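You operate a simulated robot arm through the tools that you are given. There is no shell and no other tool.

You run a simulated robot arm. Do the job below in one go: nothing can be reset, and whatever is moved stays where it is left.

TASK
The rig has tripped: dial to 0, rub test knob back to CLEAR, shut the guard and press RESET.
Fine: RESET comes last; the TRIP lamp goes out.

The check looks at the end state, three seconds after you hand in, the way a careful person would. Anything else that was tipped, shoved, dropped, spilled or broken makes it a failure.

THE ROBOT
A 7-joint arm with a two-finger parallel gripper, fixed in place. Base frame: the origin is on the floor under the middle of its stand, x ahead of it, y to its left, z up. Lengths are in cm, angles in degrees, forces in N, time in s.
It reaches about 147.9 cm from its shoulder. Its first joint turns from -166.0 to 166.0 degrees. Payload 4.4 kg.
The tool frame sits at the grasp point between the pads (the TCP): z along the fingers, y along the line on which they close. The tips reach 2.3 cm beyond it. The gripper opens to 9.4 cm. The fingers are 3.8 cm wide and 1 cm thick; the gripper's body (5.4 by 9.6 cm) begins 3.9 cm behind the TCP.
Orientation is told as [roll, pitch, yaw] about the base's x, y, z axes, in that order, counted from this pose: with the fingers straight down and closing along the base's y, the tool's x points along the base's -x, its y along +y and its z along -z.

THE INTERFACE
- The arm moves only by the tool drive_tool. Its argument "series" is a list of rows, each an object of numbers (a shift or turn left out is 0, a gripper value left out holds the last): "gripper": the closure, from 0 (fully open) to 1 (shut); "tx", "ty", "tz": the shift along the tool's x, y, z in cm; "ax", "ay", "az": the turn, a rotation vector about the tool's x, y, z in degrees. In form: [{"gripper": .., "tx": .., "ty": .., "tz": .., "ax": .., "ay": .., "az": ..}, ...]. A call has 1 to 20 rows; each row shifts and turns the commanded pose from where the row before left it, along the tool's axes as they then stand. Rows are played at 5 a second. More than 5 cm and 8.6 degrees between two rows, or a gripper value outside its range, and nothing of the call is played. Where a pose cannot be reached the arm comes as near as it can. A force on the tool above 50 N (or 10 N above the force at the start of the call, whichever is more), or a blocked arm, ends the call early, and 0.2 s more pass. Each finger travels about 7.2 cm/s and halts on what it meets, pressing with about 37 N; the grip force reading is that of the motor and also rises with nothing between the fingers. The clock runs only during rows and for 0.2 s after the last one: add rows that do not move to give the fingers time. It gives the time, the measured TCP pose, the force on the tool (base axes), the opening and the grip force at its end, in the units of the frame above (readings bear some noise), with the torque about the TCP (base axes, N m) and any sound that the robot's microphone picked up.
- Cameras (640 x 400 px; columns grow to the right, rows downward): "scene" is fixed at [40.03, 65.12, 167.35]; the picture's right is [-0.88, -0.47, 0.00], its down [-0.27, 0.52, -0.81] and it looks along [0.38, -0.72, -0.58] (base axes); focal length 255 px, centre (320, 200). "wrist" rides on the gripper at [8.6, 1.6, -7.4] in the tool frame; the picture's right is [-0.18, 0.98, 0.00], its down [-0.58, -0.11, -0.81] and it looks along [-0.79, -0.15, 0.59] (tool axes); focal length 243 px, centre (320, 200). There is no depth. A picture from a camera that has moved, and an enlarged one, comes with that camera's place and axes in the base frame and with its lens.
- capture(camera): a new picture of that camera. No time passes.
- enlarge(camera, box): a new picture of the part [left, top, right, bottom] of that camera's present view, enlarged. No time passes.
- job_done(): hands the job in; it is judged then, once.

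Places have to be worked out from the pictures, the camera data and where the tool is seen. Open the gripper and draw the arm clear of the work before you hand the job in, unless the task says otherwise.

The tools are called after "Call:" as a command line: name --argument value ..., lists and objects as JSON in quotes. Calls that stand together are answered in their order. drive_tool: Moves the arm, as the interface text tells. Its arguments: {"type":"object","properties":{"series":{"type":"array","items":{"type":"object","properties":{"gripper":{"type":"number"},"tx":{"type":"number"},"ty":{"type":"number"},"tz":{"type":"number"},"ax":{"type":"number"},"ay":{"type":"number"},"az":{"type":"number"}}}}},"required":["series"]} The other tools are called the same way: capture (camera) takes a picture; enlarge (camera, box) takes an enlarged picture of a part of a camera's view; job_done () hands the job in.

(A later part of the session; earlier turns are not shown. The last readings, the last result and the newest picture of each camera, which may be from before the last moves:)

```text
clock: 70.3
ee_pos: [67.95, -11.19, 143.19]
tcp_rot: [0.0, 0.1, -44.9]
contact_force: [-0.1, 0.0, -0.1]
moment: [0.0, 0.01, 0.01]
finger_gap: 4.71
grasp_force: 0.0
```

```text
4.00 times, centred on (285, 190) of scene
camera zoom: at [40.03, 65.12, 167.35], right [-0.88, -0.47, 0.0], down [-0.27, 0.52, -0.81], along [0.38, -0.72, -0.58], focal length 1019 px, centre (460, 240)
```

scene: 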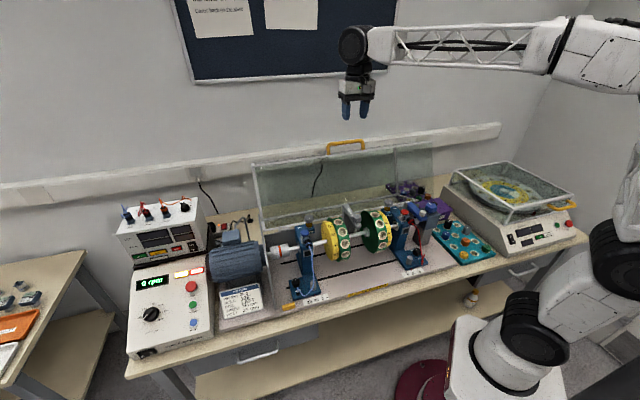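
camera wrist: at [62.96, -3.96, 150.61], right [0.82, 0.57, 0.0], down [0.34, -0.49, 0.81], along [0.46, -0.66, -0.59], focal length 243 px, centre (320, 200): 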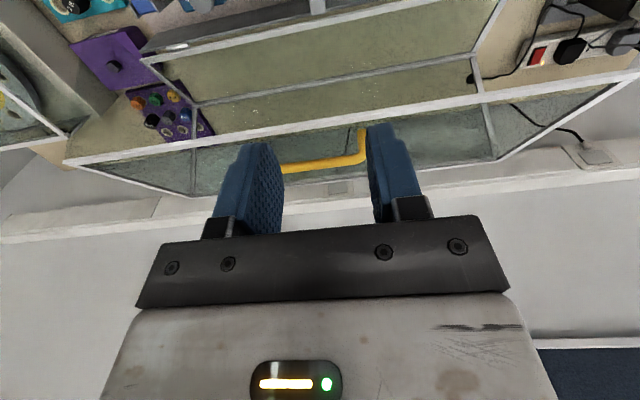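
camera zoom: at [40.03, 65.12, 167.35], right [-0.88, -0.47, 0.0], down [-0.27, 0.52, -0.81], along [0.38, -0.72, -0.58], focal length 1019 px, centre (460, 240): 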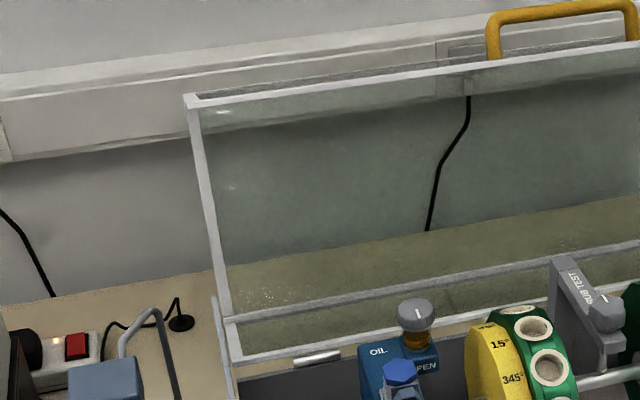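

The hood geometry is now clear: hinge axis at about B=63.8 (distance back in the bench direction), z=93.8; handle bar centre about (76.3,-25.5,126.2), swing radius about 33 cm and about 115° to close. I rotate the hand to close front-to-back (yaw ≈44°) and hover above the handle bar.

Call:
drive_tool --series '[{"az": -7.425}, {"az": -7.425}, {"az": -7.425}, {"az": -7.425}, {"az": -7.425}, {"az": -7.425}, {"az": -7.425}, {"az": -7.425}, {"az": -7.425}, {"az": -7.425}, {"az": -7.425}, {"az": -7.425}, {}]'

Call:
drive_tool --series '[{"tx": 0.8, "ty": -3.21, "tz": 1.5}, {"tx": 0.8, "ty": -3.21, "tz": 1.5}, {"tx": 0.8, "ty": -3.21, "tz": 1.5}, {"tx": 0.8, "ty": -3.21, "tz": 1.5}, {"tx": 0.8, "ty": -3.21, "tz": 1.5}, {}]'

Call:
capture --camera "wrist"

Call:
enlarge --camera "scene" --box '[290, 80, 400, 170]'

```text
clock: 73.2
ee_pos: [68.17, -11.15, 143.3]
tcp_rot: [0.2, 0.0, 44.1]
contact_force: [1.0, 0.0, -1.1]
moment: [-0.02, -0.03, -0.01]
finger_gap: 4.7
grasp_force: 0.0
```

```text
clock: 74.5
ee_pos: [76.46, -25.25, 135.6]
tcp_rot: [0.1, 0.0, 44.1]
contact_force: [-0.2, 0.9, -0.6]
moment: [0.01, -0.02, -0.03]
finger_gap: 4.68
grasp_force: 0.0
```

```text
taken
camera wrist: at [69.12, -30.29, 142.92], right [-0.55, 0.83, 0.0], down [0.49, 0.33, 0.81], along [0.67, 0.45, -0.59], focal length 243 px, centre (320, 200)
```

wrist: 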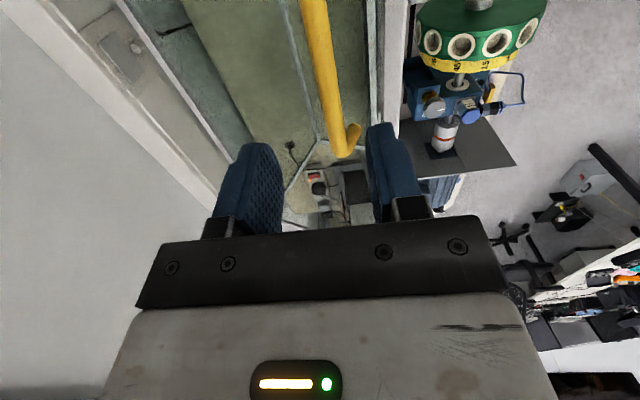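

```text
4.44 times, centred on (345, 125) of scene
camera zoom: at [40.03, 65.12, 167.35], right [-0.88, -0.47, 0.0], down [-0.27, 0.52, -0.81], along [0.38, -0.72, -0.58], focal length 1132 px, centre (209, 533)
```

zoom: 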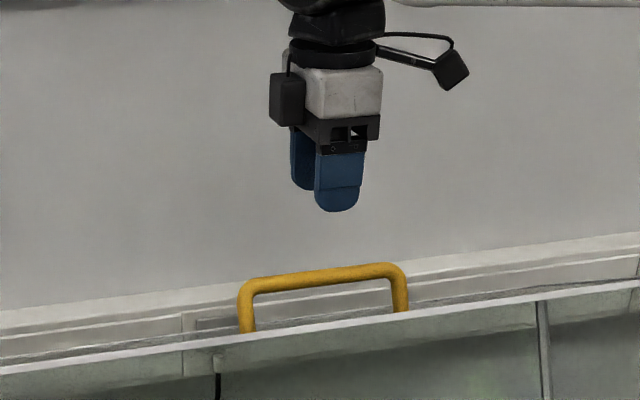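

The bar is between the fingers in view; I zoom to measure its lateral offset precisely.

Call:
enlarge --camera "wrist" --box '[220, 0, 420, 180]'

```text
2.22 times, centred on (320, 90) of wrist
camera zoom: at [69.12, -30.29, 142.92], right [-0.55, 0.83, 0.0], down [0.49, 0.33, 0.81], along [0.67, 0.45, -0.59], focal length 539 px, centre (320, 444)
```

zoom: 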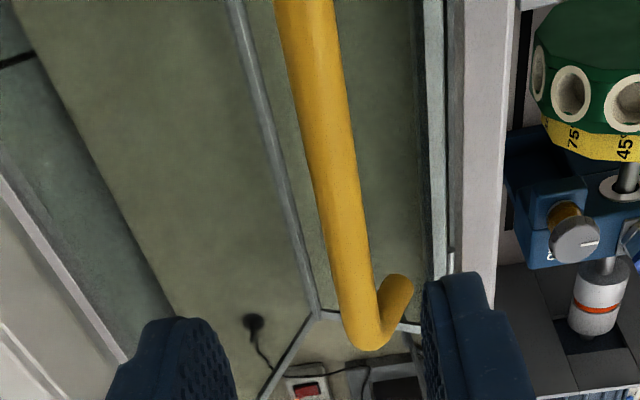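

The bar lies 0.5 cm toward the front of the tool plane and about 9.6 cm below the TCP. I narrow the fingers to about 3.2 cm, centre on the bar and come down over it.

Call:
drive_tool --series '[{"gripper": 0.66, "ty": 0.48}, {"tz": 2}, {"tz": 2.5}, {"tz": 2.5}, {"tz": 1.8}, {}]'

Call:
enlarge --camera "wrist" --box '[220, 40, 420, 220]'

Call:
enlarge --camera "scene" --box '[310, 100, 390, 170]'

```text
clock: 76.0
ee_pos: [75.94, -24.86, 126.7]
tcp_rot: [0.2, 0.0, 44.1]
contact_force: [-0.2, 0.0, -0.1]
moment: [0.0, -0.02, -0.02]
finger_gap: 3.23
grasp_force: 0.2
```

```text
2.22 times, centred on (320, 130) of wrist
camera zoom: at [68.61, -29.79, 134.07], right [-0.55, 0.83, 0.0], down [0.49, 0.33, 0.81], along [0.67, 0.45, -0.59], focal length 539 px, centre (320, 356)
```

zoom: 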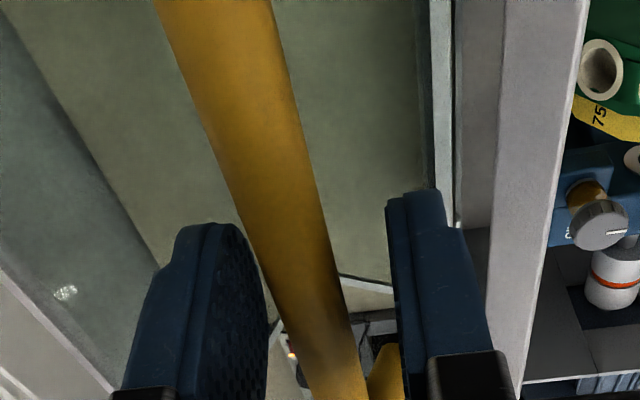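

```text
5.71 times, centred on (350, 135) of scene
camera zoom: at [40.03, 65.12, 167.35], right [-0.88, -0.47, 0.0], down [-0.27, 0.52, -0.81], along [0.38, -0.72, -0.58], focal length 1456 px, centre (149, 571)
```

zoom: 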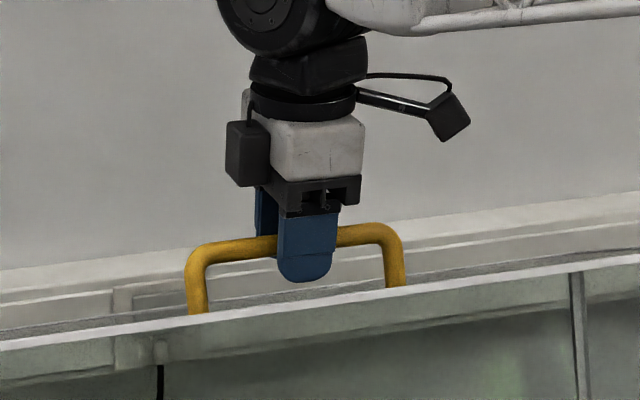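

The bar is caged: one finger in front, one behind, with the bar near the TCP. I raise 0.8 cm, close the cage to about 2.2 cm (loose, so the bar can roll) and check for no load.

Call:
drive_tool --series '[{"tz": -0.8, "ty": -0.15}, {"gripper": 0.766}, {}, {}]'

Call:
enlarge --camera "wrist" --box '[220, 40, 420, 220]'

Call:
enlarge --camera "scene" --box '[310, 100, 390, 170]'

```text
clock: 77.0
ee_pos: [76.1, -24.93, 127.68]
tcp_rot: [0.1, 0.0, 44.1]
contact_force: [0.7, -1.1, -0.6]
moment: [0.0, -0.03, -0.02]
finger_gap: 2.18
grasp_force: 0.1
```

```text
2.22 times, centred on (320, 130) of wrist
camera zoom: at [68.78, -29.91, 134.93], right [-0.55, 0.83, 0.0], down [0.49, 0.33, 0.81], along [0.67, 0.45, -0.59], focal length 539 px, centre (320, 356)
```

zoom: 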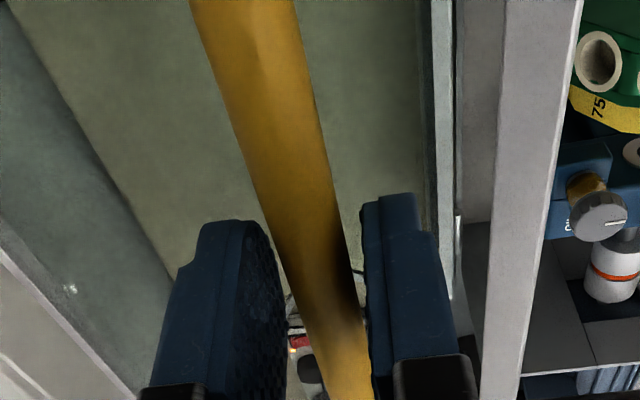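

```text
5.71 times, centred on (350, 135) of scene
camera zoom: at [40.03, 65.12, 167.35], right [-0.88, -0.47, 0.0], down [-0.27, 0.52, -0.81], along [0.38, -0.72, -0.58], focal length 1456 px, centre (149, 571)
```

zoom: 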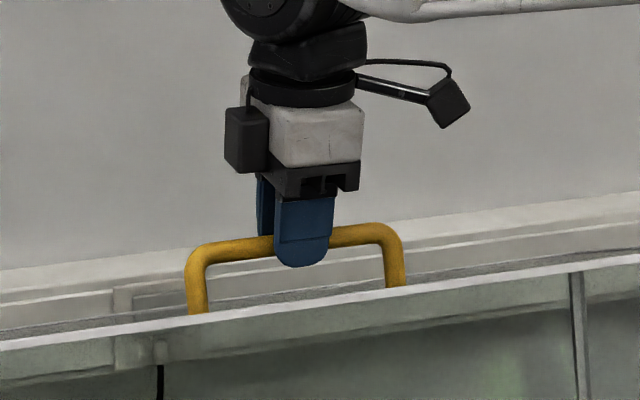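

The bar is loosely caged with the tips about 1.3 cm past it. I begin swinging the hood forward along its arc (20°), tilting the tool slightly as it goes.

Call:
drive_tool --series '[{"ty": 2.34, "tz": -0.43, "ax": 1.4}, {"ty": 2.35, "tz": -0.32, "ax": 1.4}, {"ty": 2.35, "tz": -0.21, "ax": 1.4}, {}]'

Call:
enlarge --camera "wrist" --box '[220, 40, 420, 220]'

Call:
capture --camera "scene"

```text
clock: 78.0
ee_pos: [71.35, -20.05, 128.55]
tcp_rot: [-4.1, 0.0, 44.1]
contact_force: [2.9, -1.8, 0.9]
moment: [-0.04, -0.03, 0.05]
finger_gap: 2.34
grasp_force: 1.6
```

```text
2.22 times, centred on (320, 130) of wrist
camera zoom: at [63.52, -24.43, 135.74], right [-0.55, 0.83, -0.07], down [0.45, 0.37, 0.81], along [0.7, 0.41, -0.58], focal length 539 px, centre (320, 356)
```

zoom: 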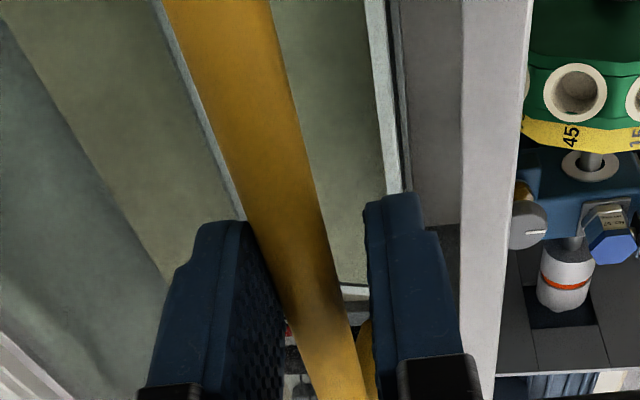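

```text
taken
```

scene: 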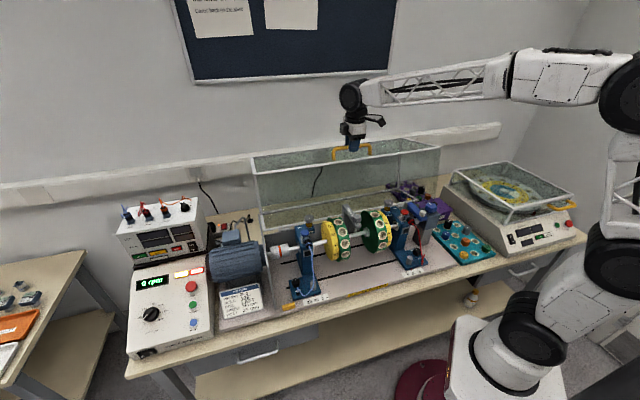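

The hood follows with only about 3 N. I continue along the arc.

Call:
drive_tool --series '[{"ty": 2.38, "tz": -0.1, "ax": 1.4}, {"ty": 2.37, "tz": 0.01, "ax": 1.4}, {"ty": 2.37, "tz": 0.1, "ax": 1.4}, {"ty": 2.36, "tz": 0.21, "ax": 1.4}, {"ty": 2.36, "tz": 0.32, "ax": 1.4}, {}]'

Call:
enlarge --camera "wrist" --box '[220, 40, 420, 220]'

Call:
enlarge --camera "scene" --box '[240, 90, 460, 320]'

```text
clock: 79.3
ee_pos: [63.1, -11.65, 126.58]
tcp_rot: [-11.2, 0.0, 44.1]
contact_force: [1.2, -0.9, 0.0]
moment: [-0.02, -0.06, -0.01]
finger_gap: 2.26
grasp_force: 0.9
```

```text
2.22 times, centred on (320, 130) of wrist
camera zoom: at [54.82, -15.44, 133.38], right [-0.54, 0.82, -0.19], down [0.38, 0.44, 0.81], along [0.75, 0.36, -0.55], focal length 539 px, centre (320, 356)
```

zoom: 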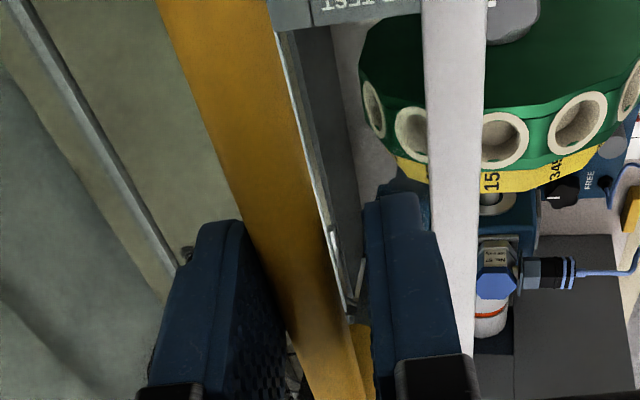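

```text
1.74 times, centred on (350, 205) of scene
camera zoom: at [40.03, 65.12, 167.35], right [-0.88, -0.47, 0.0], down [-0.27, 0.52, -0.81], along [0.38, -0.72, -0.58], focal length 443 px, centre (268, 191)
```

zoom: 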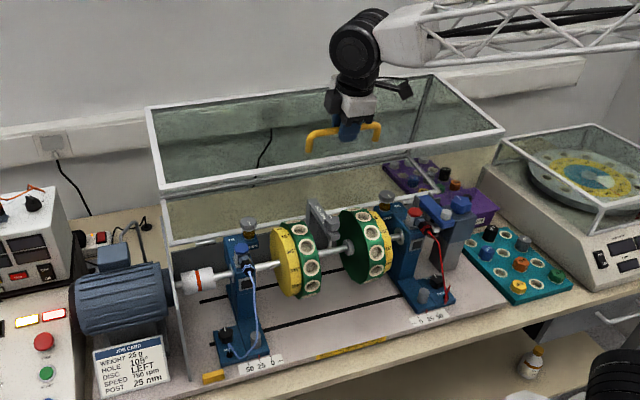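

The bar stays in the cage and the load is negligible. I continue along the arc to about halfway.

Call:
drive_tool --series '[{"ty": 2.32, "tz": 0.43, "ax": 1.4}, {"ty": 2.31, "tz": 0.53, "ax": 1.4}, {"ty": 2.29, "tz": 0.63, "ax": 1.4}, {"ty": 2.25, "tz": 0.73, "ax": 1.4}, {"ty": 2.22, "tz": 0.84, "ax": 1.4}, {}]'

Call:
enlarge --camera "wrist" --box '[220, 40, 420, 220]'

Call:
enlarge --camera "scene" --box '[240, 90, 460, 320]'

```text
clock: 80.8
ee_pos: [56.17, -4.28, 120.67]
tcp_rot: [-18.1, -0.1, 44.2]
contact_force: [-0.1, 0.4, -0.6]
moment: [-0.01, -0.03, 0.01]
finger_gap: 2.22
grasp_force: 0.1
```

```text
2.22 times, centred on (320, 130) of wrist
camera zoom: at [47.19, -7.57, 127.11], right [-0.52, 0.8, -0.31], down [0.32, 0.51, 0.8], along [0.8, 0.32, -0.52], focal length 539 px, centre (320, 356)
```

zoom: 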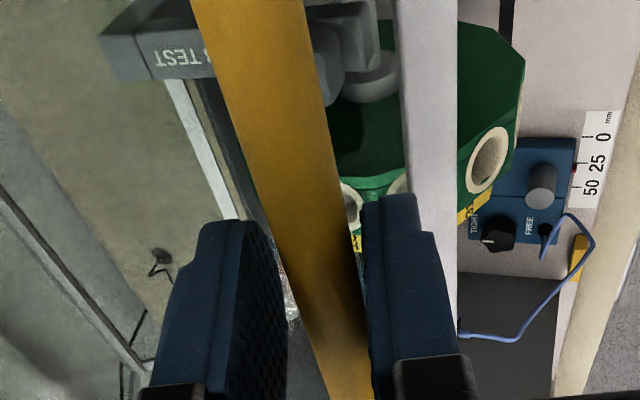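

```text
1.74 times, centred on (350, 205) of scene
camera zoom: at [40.03, 65.12, 167.35], right [-0.88, -0.47, 0.0], down [-0.27, 0.52, -0.81], along [0.38, -0.72, -0.58], focal length 443 px, centre (268, 191)
```

zoom: 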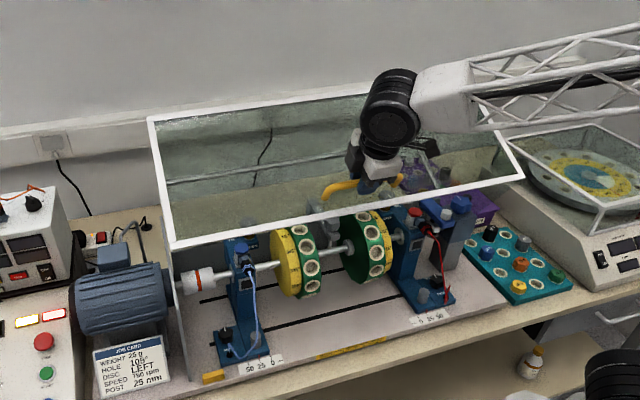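

Halfway; the hood is about balanced over and the load is near zero. I continue the descent along the arc.

Call:
drive_tool --series '[{"ty": 2.18, "tz": 0.94, "ax": 1.4}, {"ty": 2.14, "tz": 1.03, "ax": 1.4}, {"ty": 2.08, "tz": 1.13, "ax": 1.4}, {"ty": 2.03, "tz": 1.22, "ax": 1.4}, {}]'

Call:
enlarge --camera "wrist" --box '[220, 40, 420, 220]'

Call:
capture --camera "scene"

```text
clock: 82.0
ee_pos: [51.5, 0.22, 113.79]
tcp_rot: [-23.7, -0.1, 44.1]
contact_force: [-1.3, 0.1, -1.2]
moment: [-0.01, 0.02, 0.0]
finger_gap: 2.29
grasp_force: 1.2
```

```text
2.22 times, centred on (320, 130) of wrist
camera zoom: at [42.19, -2.59, 119.79], right [-0.49, 0.77, -0.4], down [0.26, 0.57, 0.78], along [0.83, 0.28, -0.48], focal length 539 px, centre (320, 356)
```

zoom: 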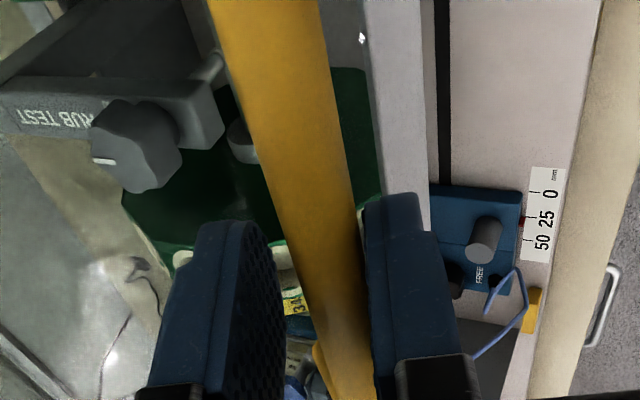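

```text
taken
```

scene: 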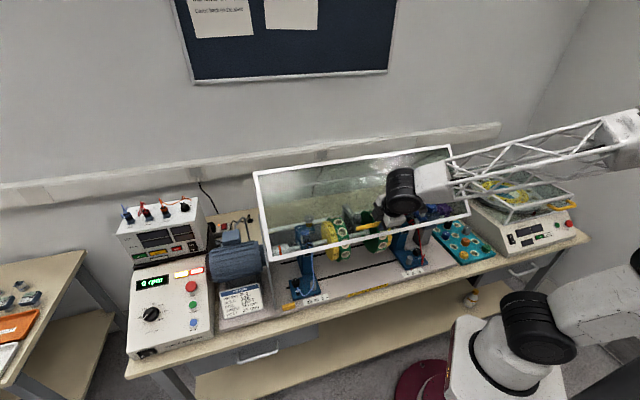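

Load stays around 1-2 N. I continue lowering the hood.

Call:
drive_tool --series '[{"ty": 1.98, "tz": 1.31, "ax": 1.4}, {"ty": 1.91, "tz": 1.39, "ax": 1.4}, {"ty": 1.85, "tz": 1.48, "ax": 1.4}, {"ty": 1.77, "tz": 1.56, "ax": 1.4}, {}]'

Call:
enlarge --camera "wrist" --box '[220, 40, 420, 220]'

Call:
capture --camera "scene"

```text
clock: 83.2
ee_pos: [48.71, 3.43, 105.37]
tcp_rot: [-29.3, 0.0, 44.2]
contact_force: [-2.2, 0.4, -1.7]
moment: [0.05, 0.04, 0.09]
finger_gap: 2.34
grasp_force: 1.7
```

```text
2.22 times, centred on (320, 130) of wrist
camera zoom: at [38.91, 1.08, 110.92], right [-0.46, 0.74, -0.48], down [0.21, 0.62, 0.76], along [0.86, 0.25, -0.44], focal length 539 px, centre (320, 356)
```

zoom: 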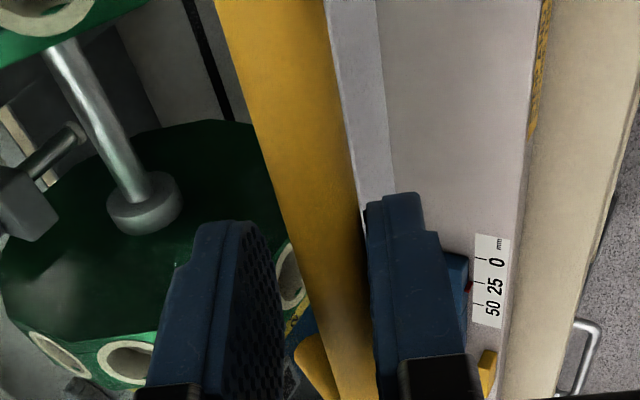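

```text
taken
```

scene: 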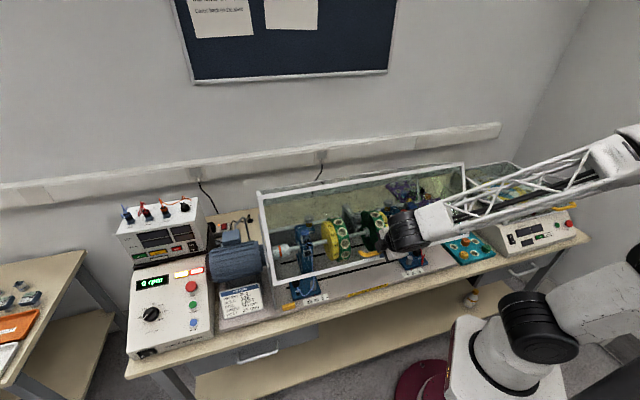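

Continuing the last third with the same small steps.

Call:
drive_tool --series '[{"ty": 1.71, "tz": 1.64, "ax": 1.4}, {"ty": 1.64, "tz": 1.71, "ax": 1.4}, {"ty": 1.54, "tz": 1.79, "ax": 1.4}, {"ty": 1.47, "tz": 1.86, "ax": 1.4}, {}]'

Call:
enlarge --camera "wrist" --box '[220, 40, 420, 220]'

Call:
capture --camera "scene"

```text
clock: 84.3
ee_pos: [47.4, 4.51, 96.21]
tcp_rot: [-34.9, 0.0, 44.1]
contact_force: [-4.4, 0.4, -3.4]
moment: [-0.05, 0.1, 0.08]
finger_gap: 2.41
grasp_force: 1.9
```

```text
2.22 times, centred on (320, 130) of wrist
camera zoom: at [37.3, 2.67, 101.2], right [-0.43, 0.71, -0.56], down [0.16, 0.67, 0.72], along [0.89, 0.22, -0.4], focal length 539 px, centre (320, 356)
```

zoom: 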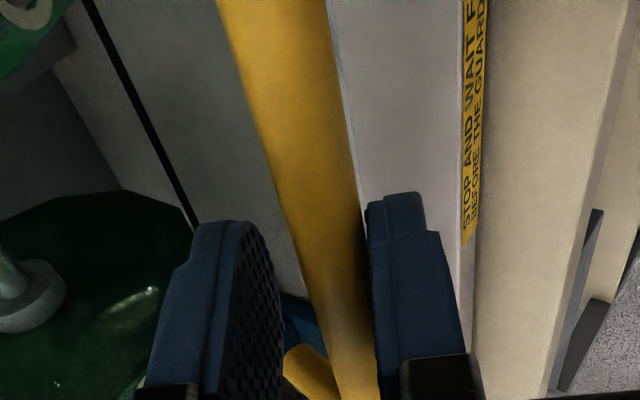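

```text
taken
```

scene: 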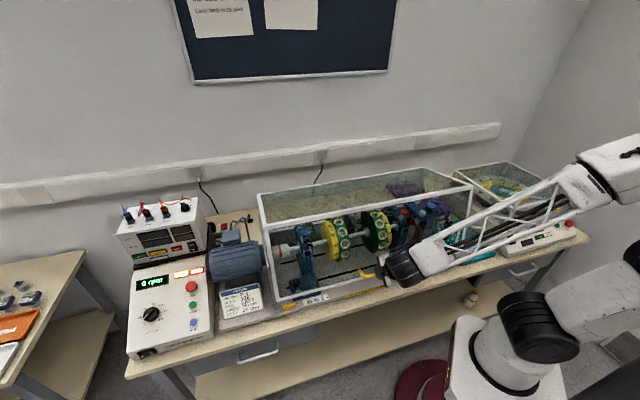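

About 15° remain. To keep the fingertips clear of the base I let the tool back out slightly along the fingers as I continue.

Call:
drive_tool --series '[{"ty": 1.38, "tz": 1.65, "ax": 1.4}, {"ty": 1.3, "tz": 1.7, "ax": 1.4}, {}]'

Call:
enlarge --camera "wrist" --box '[220, 40, 420, 220]'

Call:
enlarge --camera "scene" --box '[250, 160, 480, 320]'

Call:
capture --camera "wrist"

```text
clock: 85.2
ee_pos: [47.27, 4.87, 91.85]
tcp_rot: [-37.7, 0.1, 44.0]
contact_force: [-4.7, 0.9, -3.4]
moment: [-0.02, 0.16, 0.08]
finger_gap: 2.42
grasp_force: 2.7
```

```text
2.22 times, centred on (320, 130) of wrist
camera zoom: at [37.0, 3.07, 96.59], right [-0.41, 0.69, -0.6], down [0.13, 0.7, 0.7], along [0.9, 0.21, -0.38], focal length 539 px, centre (320, 356)
```

zoom: 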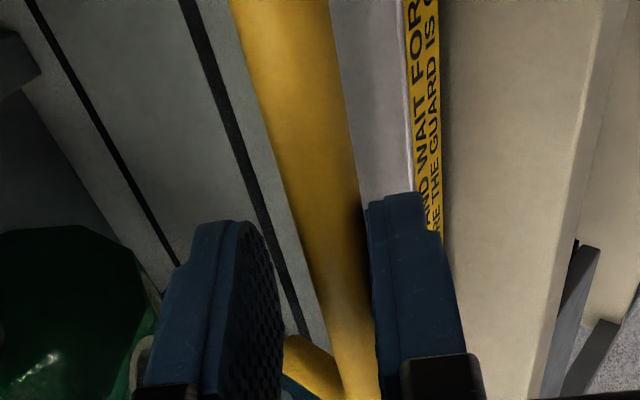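

```text
2.50 times, centred on (365, 240) of scene
camera zoom: at [40.03, 65.12, 167.35], right [-0.88, -0.47, 0.0], down [-0.27, 0.52, -0.81], along [0.38, -0.72, -0.58], focal length 637 px, centre (208, 100)
```

zoom: 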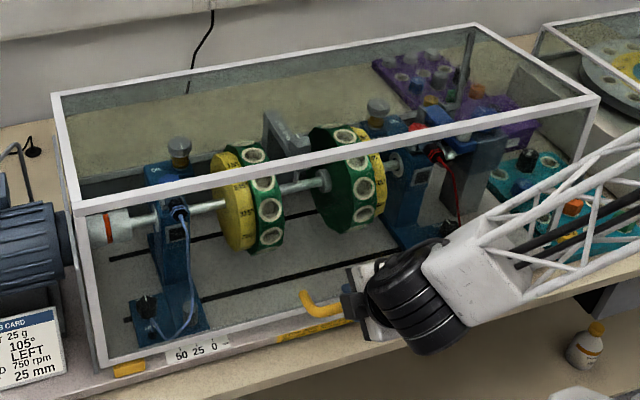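

```text
taken
camera wrist: at [37.0, 3.07, 96.59], right [-0.41, 0.69, -0.6], down [0.13, 0.7, 0.7], along [0.9, 0.21, -0.38], focal length 243 px, centre (320, 200)
```

wrist: 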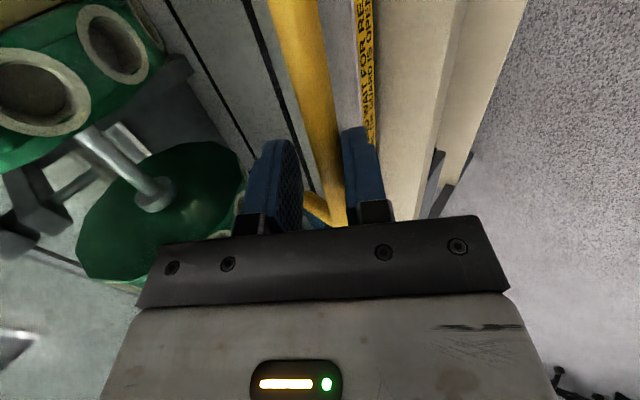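

The hood is nearly down (about 7° left). I continue with a smaller step and watch the contact force.

Call:
drive_tool --series '[{"ty": 0.61, "tz": 0.93, "ax": 0.7}, {"ty": 0.6, "tz": 0.93, "ax": 0.7}, {}]'

Call:
enlarge --camera "scene" --box '[250, 160, 480, 320]'

Call:
enlarge --camera "wrist" --box '[220, 40, 420, 220]'

```text
clock: 86.0
ee_pos: [47.42, 4.76, 89.6]
tcp_rot: [-39.0, 0.0, 44.0]
contact_force: [-1.5, 0.5, -3.4]
moment: [-0.05, 0.12, 0.03]
finger_gap: 2.36
grasp_force: 1.5
```

```text
2.50 times, centred on (365, 240) of scene
camera zoom: at [40.03, 65.12, 167.35], right [-0.88, -0.47, 0.0], down [-0.27, 0.52, -0.81], along [0.38, -0.72, -0.58], focal length 637 px, centre (208, 100)
```

zoom: 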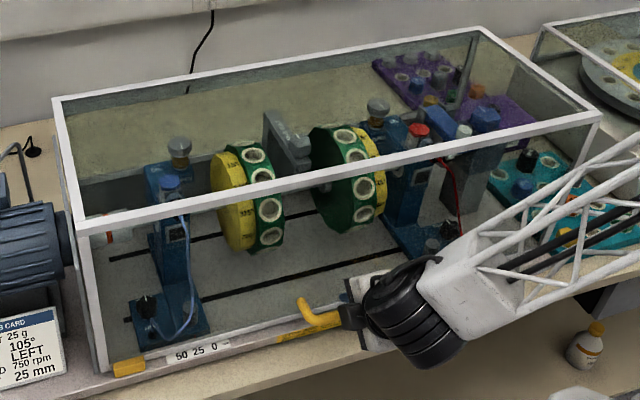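

```text
2.22 times, centred on (320, 130) of wrist
camera zoom: at [37.03, 2.99, 94.19], right [-0.4, 0.68, -0.62], down [0.12, 0.71, 0.69], along [0.91, 0.2, -0.37], focal length 539 px, centre (320, 356)
```

zoom: 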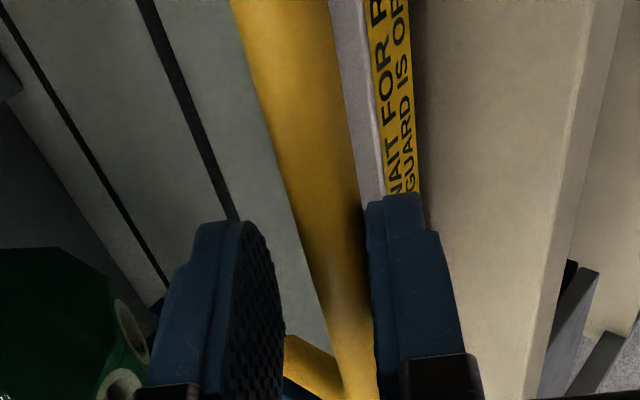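

Call:
drive_tool --series '[{"ty": 0.55, "tz": 0.95, "ax": 0.6}, {}]'

Call:
enlarge --camera "scene" --box '[250, 220, 400, 330]'

Call:
enlarge --camera "scene" --box '[120, 260, 220, 360]'

```text
clock: 86.5
ee_pos: [47.44, 4.61, 88.49]
tcp_rot: [-39.7, 0.0, 44.1]
contact_force: [0.1, -1.0, 0.9]
moment: [0.0, -0.01, 0.0]
finger_gap: 2.2
grasp_force: 0.0
```

```text
3.64 times, centred on (325, 275) of scene
camera zoom: at [40.03, 65.12, 167.35], right [-0.88, -0.47, 0.0], down [-0.27, 0.52, -0.81], along [0.38, -0.72, -0.58], focal length 926 px, centre (302, -73)
```

zoom: 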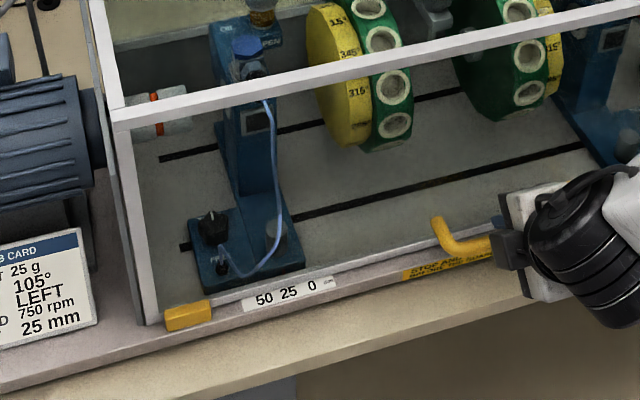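

```text
4.00 times, centred on (170, 310) of scene
camera zoom: at [40.03, 65.12, 167.35], right [-0.88, -0.47, 0.0], down [-0.27, 0.52, -0.81], along [0.38, -0.72, -0.58], focal length 1019 px, centre (920, -240)
```

zoom: 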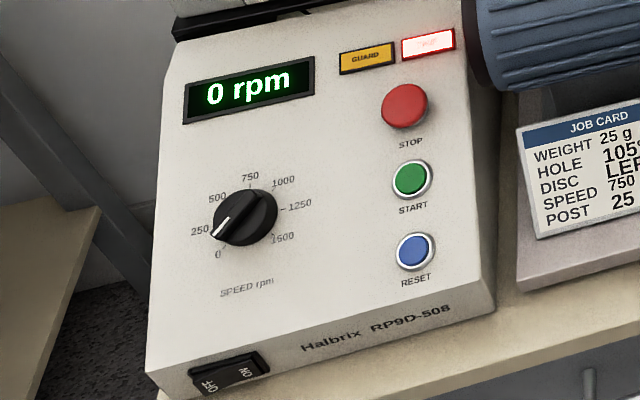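

The GUARD lamp has gone out and the force is zero: the hood rests closed. I open the cage slightly and back the hand straight out along the fingers.

Call:
drive_tool --series '[{"gripper": 0.68}, {}, {"tz": -1}, {"tz": -1.5}, {"tz": -2}, {"tz": -3}, {"tz": -3}, {}]'

Call:
capture --camera "scene"

Call:
capture --camera "wrist"

```text
clock: 88.3
ee_pos: [42.85, 9.49, 96.91]
tcp_rot: [-39.7, -0.1, 44.1]
contact_force: [0.5, 0.1, -0.1]
moment: [-0.05, 0.03, 0.01]
finger_gap: 3.01
grasp_force: 0.1
```

```text
taken
```

scene: 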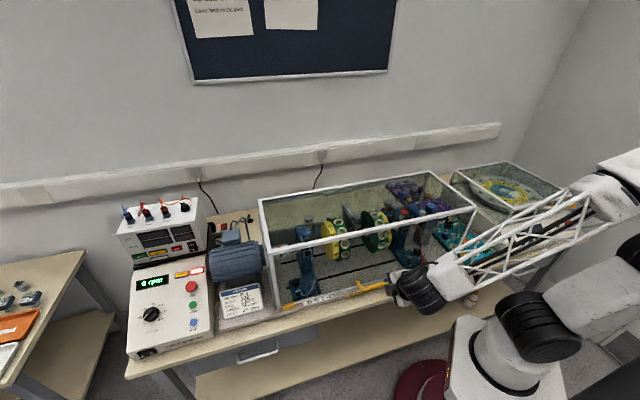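

```text
taken
camera wrist: at [32.49, 7.77, 101.42], right [-0.39, 0.67, -0.63], down [0.12, 0.71, 0.69], along [0.91, 0.2, -0.36], focal length 243 px, centre (320, 200)
```

wrist: 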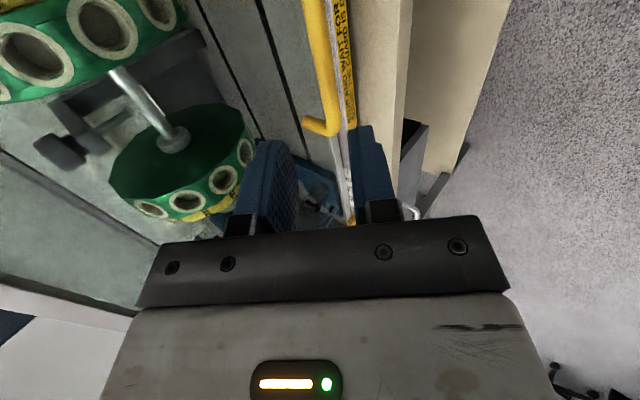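

The guard is shut and the hand is clear. I rise straight up, level the tool, and turn it back to face the control panel.

Call:
drive_tool --series '[{"ty": -2.66, "tz": -3.2}, {"ty": -2.66, "tz": -3.2}, {"ty": -2.66, "tz": -3.2}, {"ty": -2.66, "tz": -3.2}, {"ty": -2.66, "tz": -3.2}, {"ty": -2.66, "tz": -3.2}, {"ax": -7.94}, {"ax": -7.94}, {"ax": -7.94}, {"ax": -7.94}, {"ax": -7.94}, {}]'

Call:
drive_tool --series '[{"az": 7.49}, {"az": 7.49}, {"az": 7.49}, {"az": 7.49}, {"az": 7.49}, {"az": 7.49}, {"az": 7.49}, {"az": 7.49}, {"az": 7.49}, {"az": 7.49}, {"az": 7.49}, {"az": 7.49}, {}]'

Call:
capture --camera "scene"

```text
clock: 91.0
ee_pos: [42.82, 9.24, 121.69]
tcp_rot: [0.0, 0.0, 44.2]
contact_force: [0.2, 0.0, -0.1]
moment: [0.03, 0.02, 0.03]
finger_gap: 3.0
grasp_force: 0.1
```

```text
clock: 93.8
ee_pos: [42.72, 9.38, 121.67]
tcp_rot: [0.0, 0.0, -45.9]
contact_force: [0.5, 0.9, -0.3]
moment: [0.04, 0.03, 0.03]
finger_gap: 3.02
grasp_force: 0.2
```

```text
taken
```

scene: 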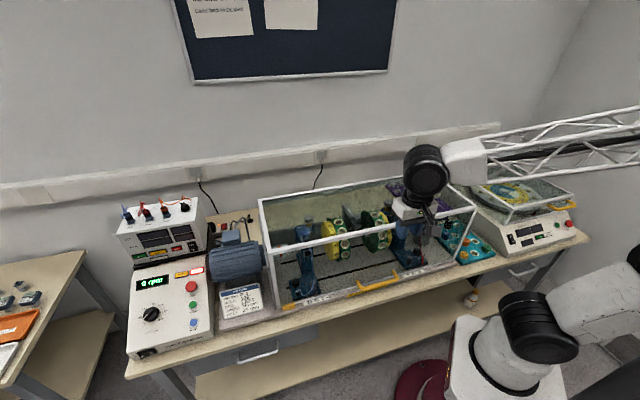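

The guard sits closed. I check the rub knob through the glass and travel to the control panel.

Call:
enlarge --camera "scene" --box '[320, 190, 400, 250]'

Call:
drive_tool --series '[{"ty": 4.7, "tx": -0.1}, {"ty": 4.7, "tx": -0.1}, {"ty": 4.7, "tx": -0.1}, {"ty": 4.7, "tx": -0.1}, {"ty": 4.7, "tx": -0.1}, {"ty": 4.7, "tx": -0.1}, {"ty": 4.7, "tx": -0.1}, {"ty": 4.7, "tx": -0.1}, {"ty": 4.7, "tx": -0.1}, {"ty": 4.7, "tx": -0.1}, {"ty": 4.7, "tx": -0.1}, {"ty": 4.7, "tx": -0.1}, {"ty": 4.7, "tx": -0.1}, {}]'

Call:
capture --camera "wrist"

```text
6.67 times, centred on (360, 220) of scene
camera zoom: at [40.03, 65.12, 167.35], right [-0.88, -0.47, 0.0], down [-0.27, 0.52, -0.81], along [0.38, -0.72, -0.58], focal length 1699 px, centre (53, 67)
```

zoom: 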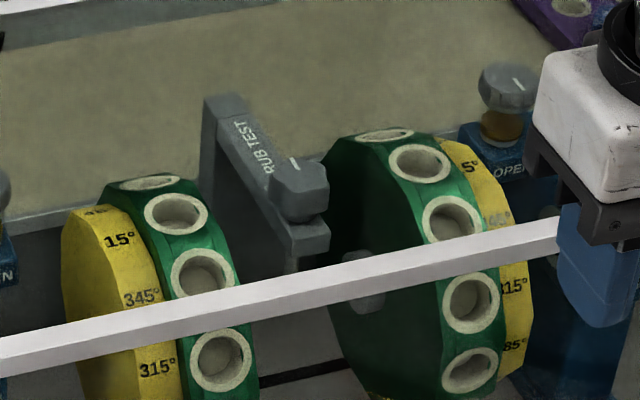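

```text
clock: 96.8
ee_pos: [87.62, 51.17, 121.63]
tcp_rot: [0.0, 0.0, -45.8]
contact_force: [-0.8, -0.5, -0.8]
moment: [-0.03, -0.02, 0.02]
finger_gap: 3.02
grasp_force: 0.1
```

```text
taken
camera wrist: at [82.74, 58.51, 128.91], right [0.83, 0.55, 0.0], down [0.33, -0.49, 0.81], along [0.45, -0.67, -0.59], focal length 243 px, centre (320, 200)
```

wrist: 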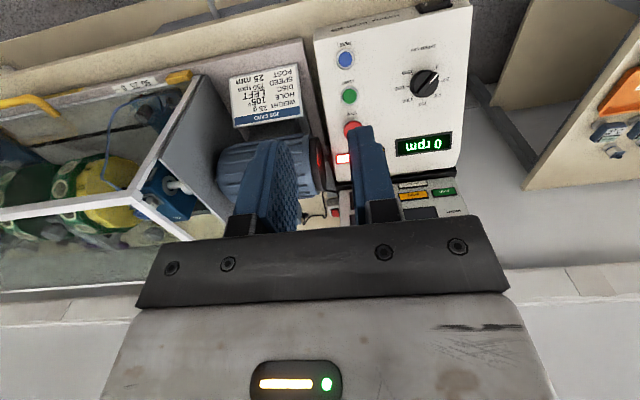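

I verify the dial reading from here and locate RESET in the same view.

Call:
enlarge --camera "wrist" --box '[380, 30, 470, 120]'

Call:
enlarge --camera "wrist" --box '[300, 20, 400, 180]'

```text
4.44 times, centred on (425, 75) of wrist
camera zoom: at [82.74, 58.51, 128.91], right [0.83, 0.55, 0.0], down [0.33, -0.49, 0.81], along [0.45, -0.67, -0.59], focal length 1078 px, centre (-147, 756)
```

zoom: 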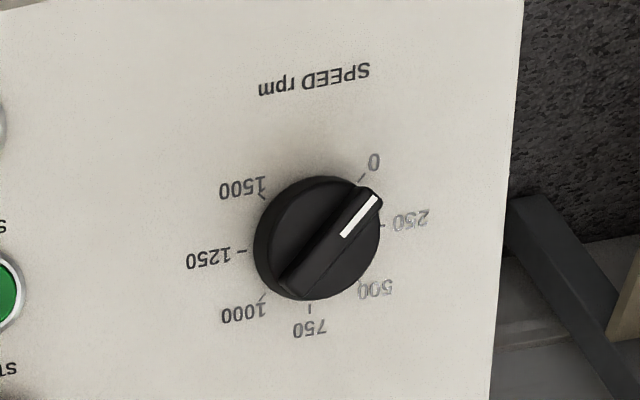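

```text
2.50 times, centred on (350, 100) of wrist
camera zoom: at [82.74, 58.51, 128.91], right [0.83, 0.55, 0.0], down [0.33, -0.49, 0.81], along [0.45, -0.67, -0.59], focal length 606 px, centre (245, 450)
```

zoom: 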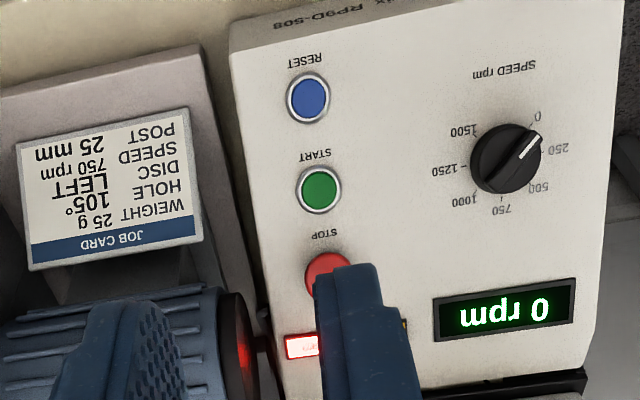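

The dial bar points straight at 0. RESET is at about (96.65,45.2,86.5). I close the fingers, tilt square to the panel and go to a stand-off about 8 cm in front of RESET.

Call:
drive_tool --series '[{"gripper": 1.0, "ay": -7.5}, {"ay": -7.5}, {"ay": -7.5}, {"ay": -7.5}, {"tx": 1.2, "ty": 0.33, "tz": 3.63}, {"tx": 1.2, "ty": 0.33, "tz": 3.63}, {"tx": 1.2, "ty": 0.33, "tz": 3.63}, {"tx": 1.2, "ty": 0.33, "tz": 3.63}, {"tx": 1.2, "ty": 0.33, "tz": 3.63}, {"tx": 1.2, "ty": 0.33, "tz": 3.63}, {"tx": 1.2, "ty": 0.33, "tz": 3.63}, {}]'

Call:
capture --camera "wrist"

Call:
enlarge --camera "wrist" --box '[240, 0, 400, 180]'

Call:
capture --camera "scene"

```text
clock: 99.3
ee_pos: [92.82, 48.66, 95.43]
tcp_rot: [0.0, -30.0, -45.8]
contact_force: [-0.9, 0.2, 0.2]
moment: [-0.02, 0.0, -0.03]
finger_gap: 0.02
grasp_force: 37.0
```

```text
taken
camera wrist: at [86.02, 57.77, 97.39], right [0.82, 0.57, 0.09], down [-0.01, -0.15, 0.99], along [0.58, -0.81, -0.12], focal length 243 px, centre (320, 200)
```

wrist: 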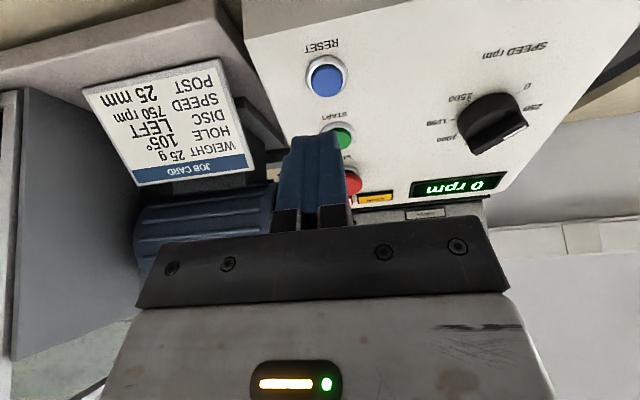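

```text
2.22 times, centred on (320, 90) of wrist
camera zoom: at [86.02, 57.77, 97.39], right [0.82, 0.57, 0.09], down [-0.01, -0.15, 0.99], along [0.58, -0.81, -0.12], focal length 539 px, centre (320, 444)
```

zoom: 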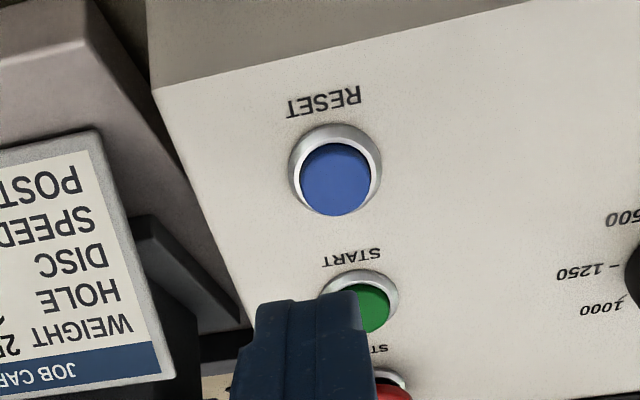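

```text
taken
```

scene: 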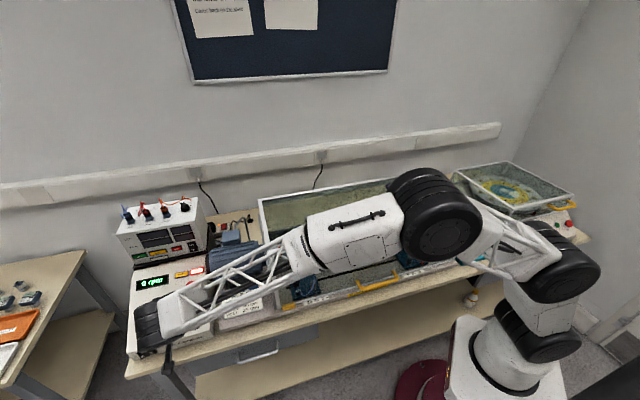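

RESET sits at about (-0.25,0.4) in the tool's cross plane with about 7.4 cm between tips and button. I centre on it and approach to about 1.2 cm.

Call:
drive_tool --series '[{"tx": -0.25, "ty": 0.4, "tz": 2}, {"tz": 2}, {"tz": 2}, {}]'

Call:
capture --camera "wrist"

Call:
enlarge --camera "wrist" --box '[240, 60, 400, 220]'

Call:
enlarge --camera "scene" --box '[120, 260, 240, 370]'

```text
clock: 100.3
ee_pos: [95.38, 46.54, 90.21]
tcp_rot: [-0.1, -30.0, -45.8]
contact_force: [-0.2, 0.1, -0.2]
moment: [0.0, -0.02, 0.02]
finger_gap: 0.01
grasp_force: 37.0
```

```text
taken
camera wrist: at [88.8, 55.76, 92.19], right [0.82, 0.57, 0.09], down [-0.01, -0.15, 0.99], along [0.58, -0.81, -0.12], focal length 243 px, centre (320, 200)
```

wrist: 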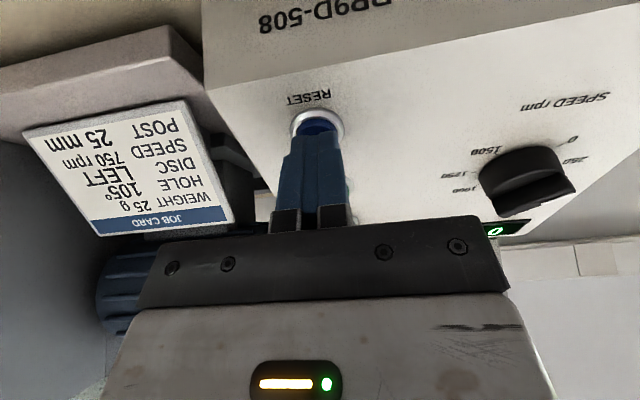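

```text
2.50 times, centred on (320, 140) of wrist
camera zoom: at [88.8, 55.76, 92.19], right [0.82, 0.57, 0.09], down [-0.01, -0.15, 0.99], along [0.58, -0.81, -0.12], focal length 606 px, centre (320, 350)
```

zoom: 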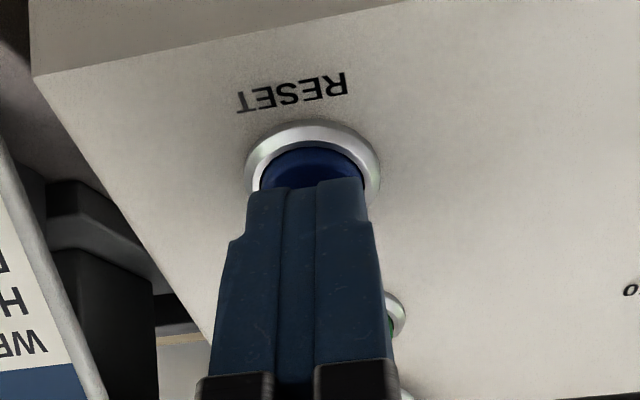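

```text
3.64 times, centred on (180, 315) of scene
camera zoom: at [40.03, 65.12, 167.35], right [-0.88, -0.47, 0.0], down [-0.27, 0.52, -0.81], along [0.38, -0.72, -0.58], focal length 926 px, centre (829, -218)
```

zoom: 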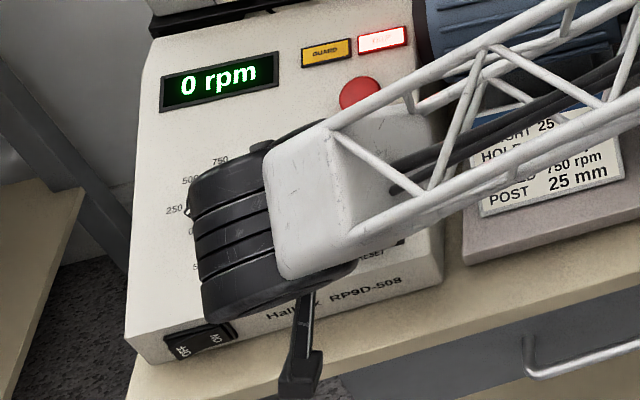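

The tip is aligned within about 1.5 mm, about 1.2 cm from the button. I correct and advance gently.

Call:
drive_tool --series '[{"ty": -0.15, "tz": 0.5}, {"tz": 0.3}, {}]'

Call:
enlarge --camera "wrist" --box '[240, 60, 400, 220]'

```text
clock: 101.2
ee_pos: [95.6, 46.26, 89.7]
tcp_rot: [0.0, -30.0, -45.7]
contact_force: [-3.1, 0.9, 4.4]
moment: [0.01, 0.13, 0.01]
finger_gap: 0.01
grasp_force: 36.9
heard: click
```

```text
2.50 times, centred on (320, 140) of wrist
camera zoom: at [88.93, 55.42, 91.58], right [0.82, 0.57, 0.09], down [-0.01, -0.15, 0.99], along [0.58, -0.81, -0.12], focal length 606 px, centre (320, 350)
```

zoom: 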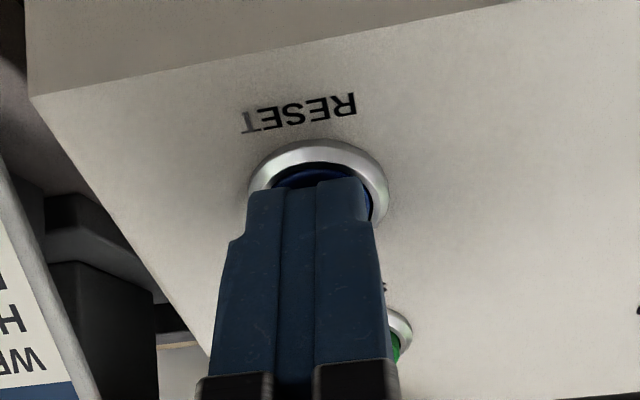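

A click was heard with about 5 N of contact. I check the lamps.

Call:
enlarge --camera "scene" --box '[120, 260, 240, 370]'

```text
3.64 times, centred on (180, 315) of scene
camera zoom: at [40.03, 65.12, 167.35], right [-0.88, -0.47, 0.0], down [-0.27, 0.52, -0.81], along [0.38, -0.72, -0.58], focal length 926 px, centre (829, -218)
```

zoom: 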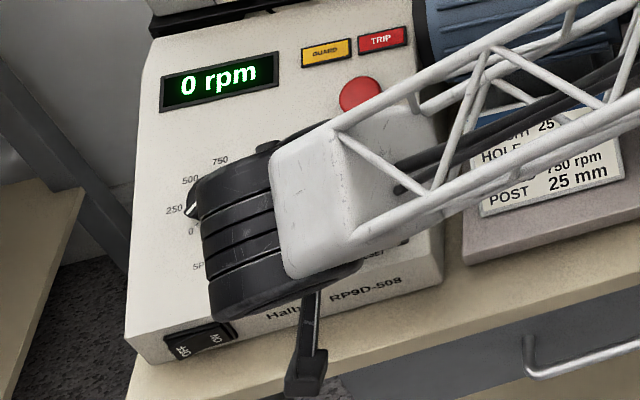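

The TRIP lamp is out (and GUARD too). I back straight off the panel, level the tool, open the gripper and withdraw upward.

Call:
drive_tool --series '[{"tz": -0.5}, {"tz": -1.5}, {"tz": -3}, {"tz": -4}, {"tz": -4}, {"tz": -4}, {"ay": 7.5}, {"ay": 7.5}, {"ay": 7.5}, {"ay": 7.5}, {"tz": -4}, {"tz": -4}, {"tz": -4}, {"tz": -2, "gripper": 0.3}, {"gripper": 0.0}, {}, {}]'

Call:
capture --camera "scene"

Call:
capture --camera "wrist"

```text
clock: 104.8
ee_pos: [89.82, 52.45, 118.41]
tcp_rot: [0.0, 0.0, -45.8]
contact_force: [-0.4, 0.5, -0.1]
moment: [0.05, -0.01, -0.02]
finger_gap: 9.37
grasp_force: 0.0
```

```text
taken
```

scene: 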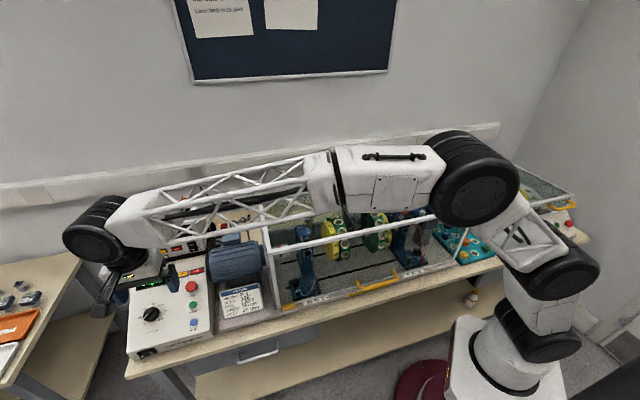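

```text
taken
camera wrist: at [84.95, 59.77, 125.79], right [0.83, 0.55, 0.0], down [0.33, -0.49, 0.81], along [0.45, -0.67, -0.59], focal length 243 px, centre (320, 200)
```

wrist: 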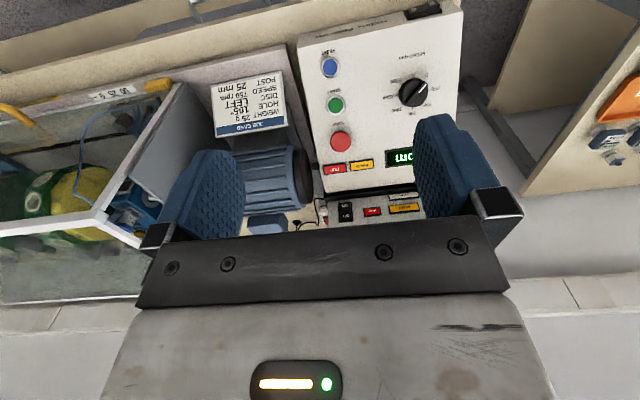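

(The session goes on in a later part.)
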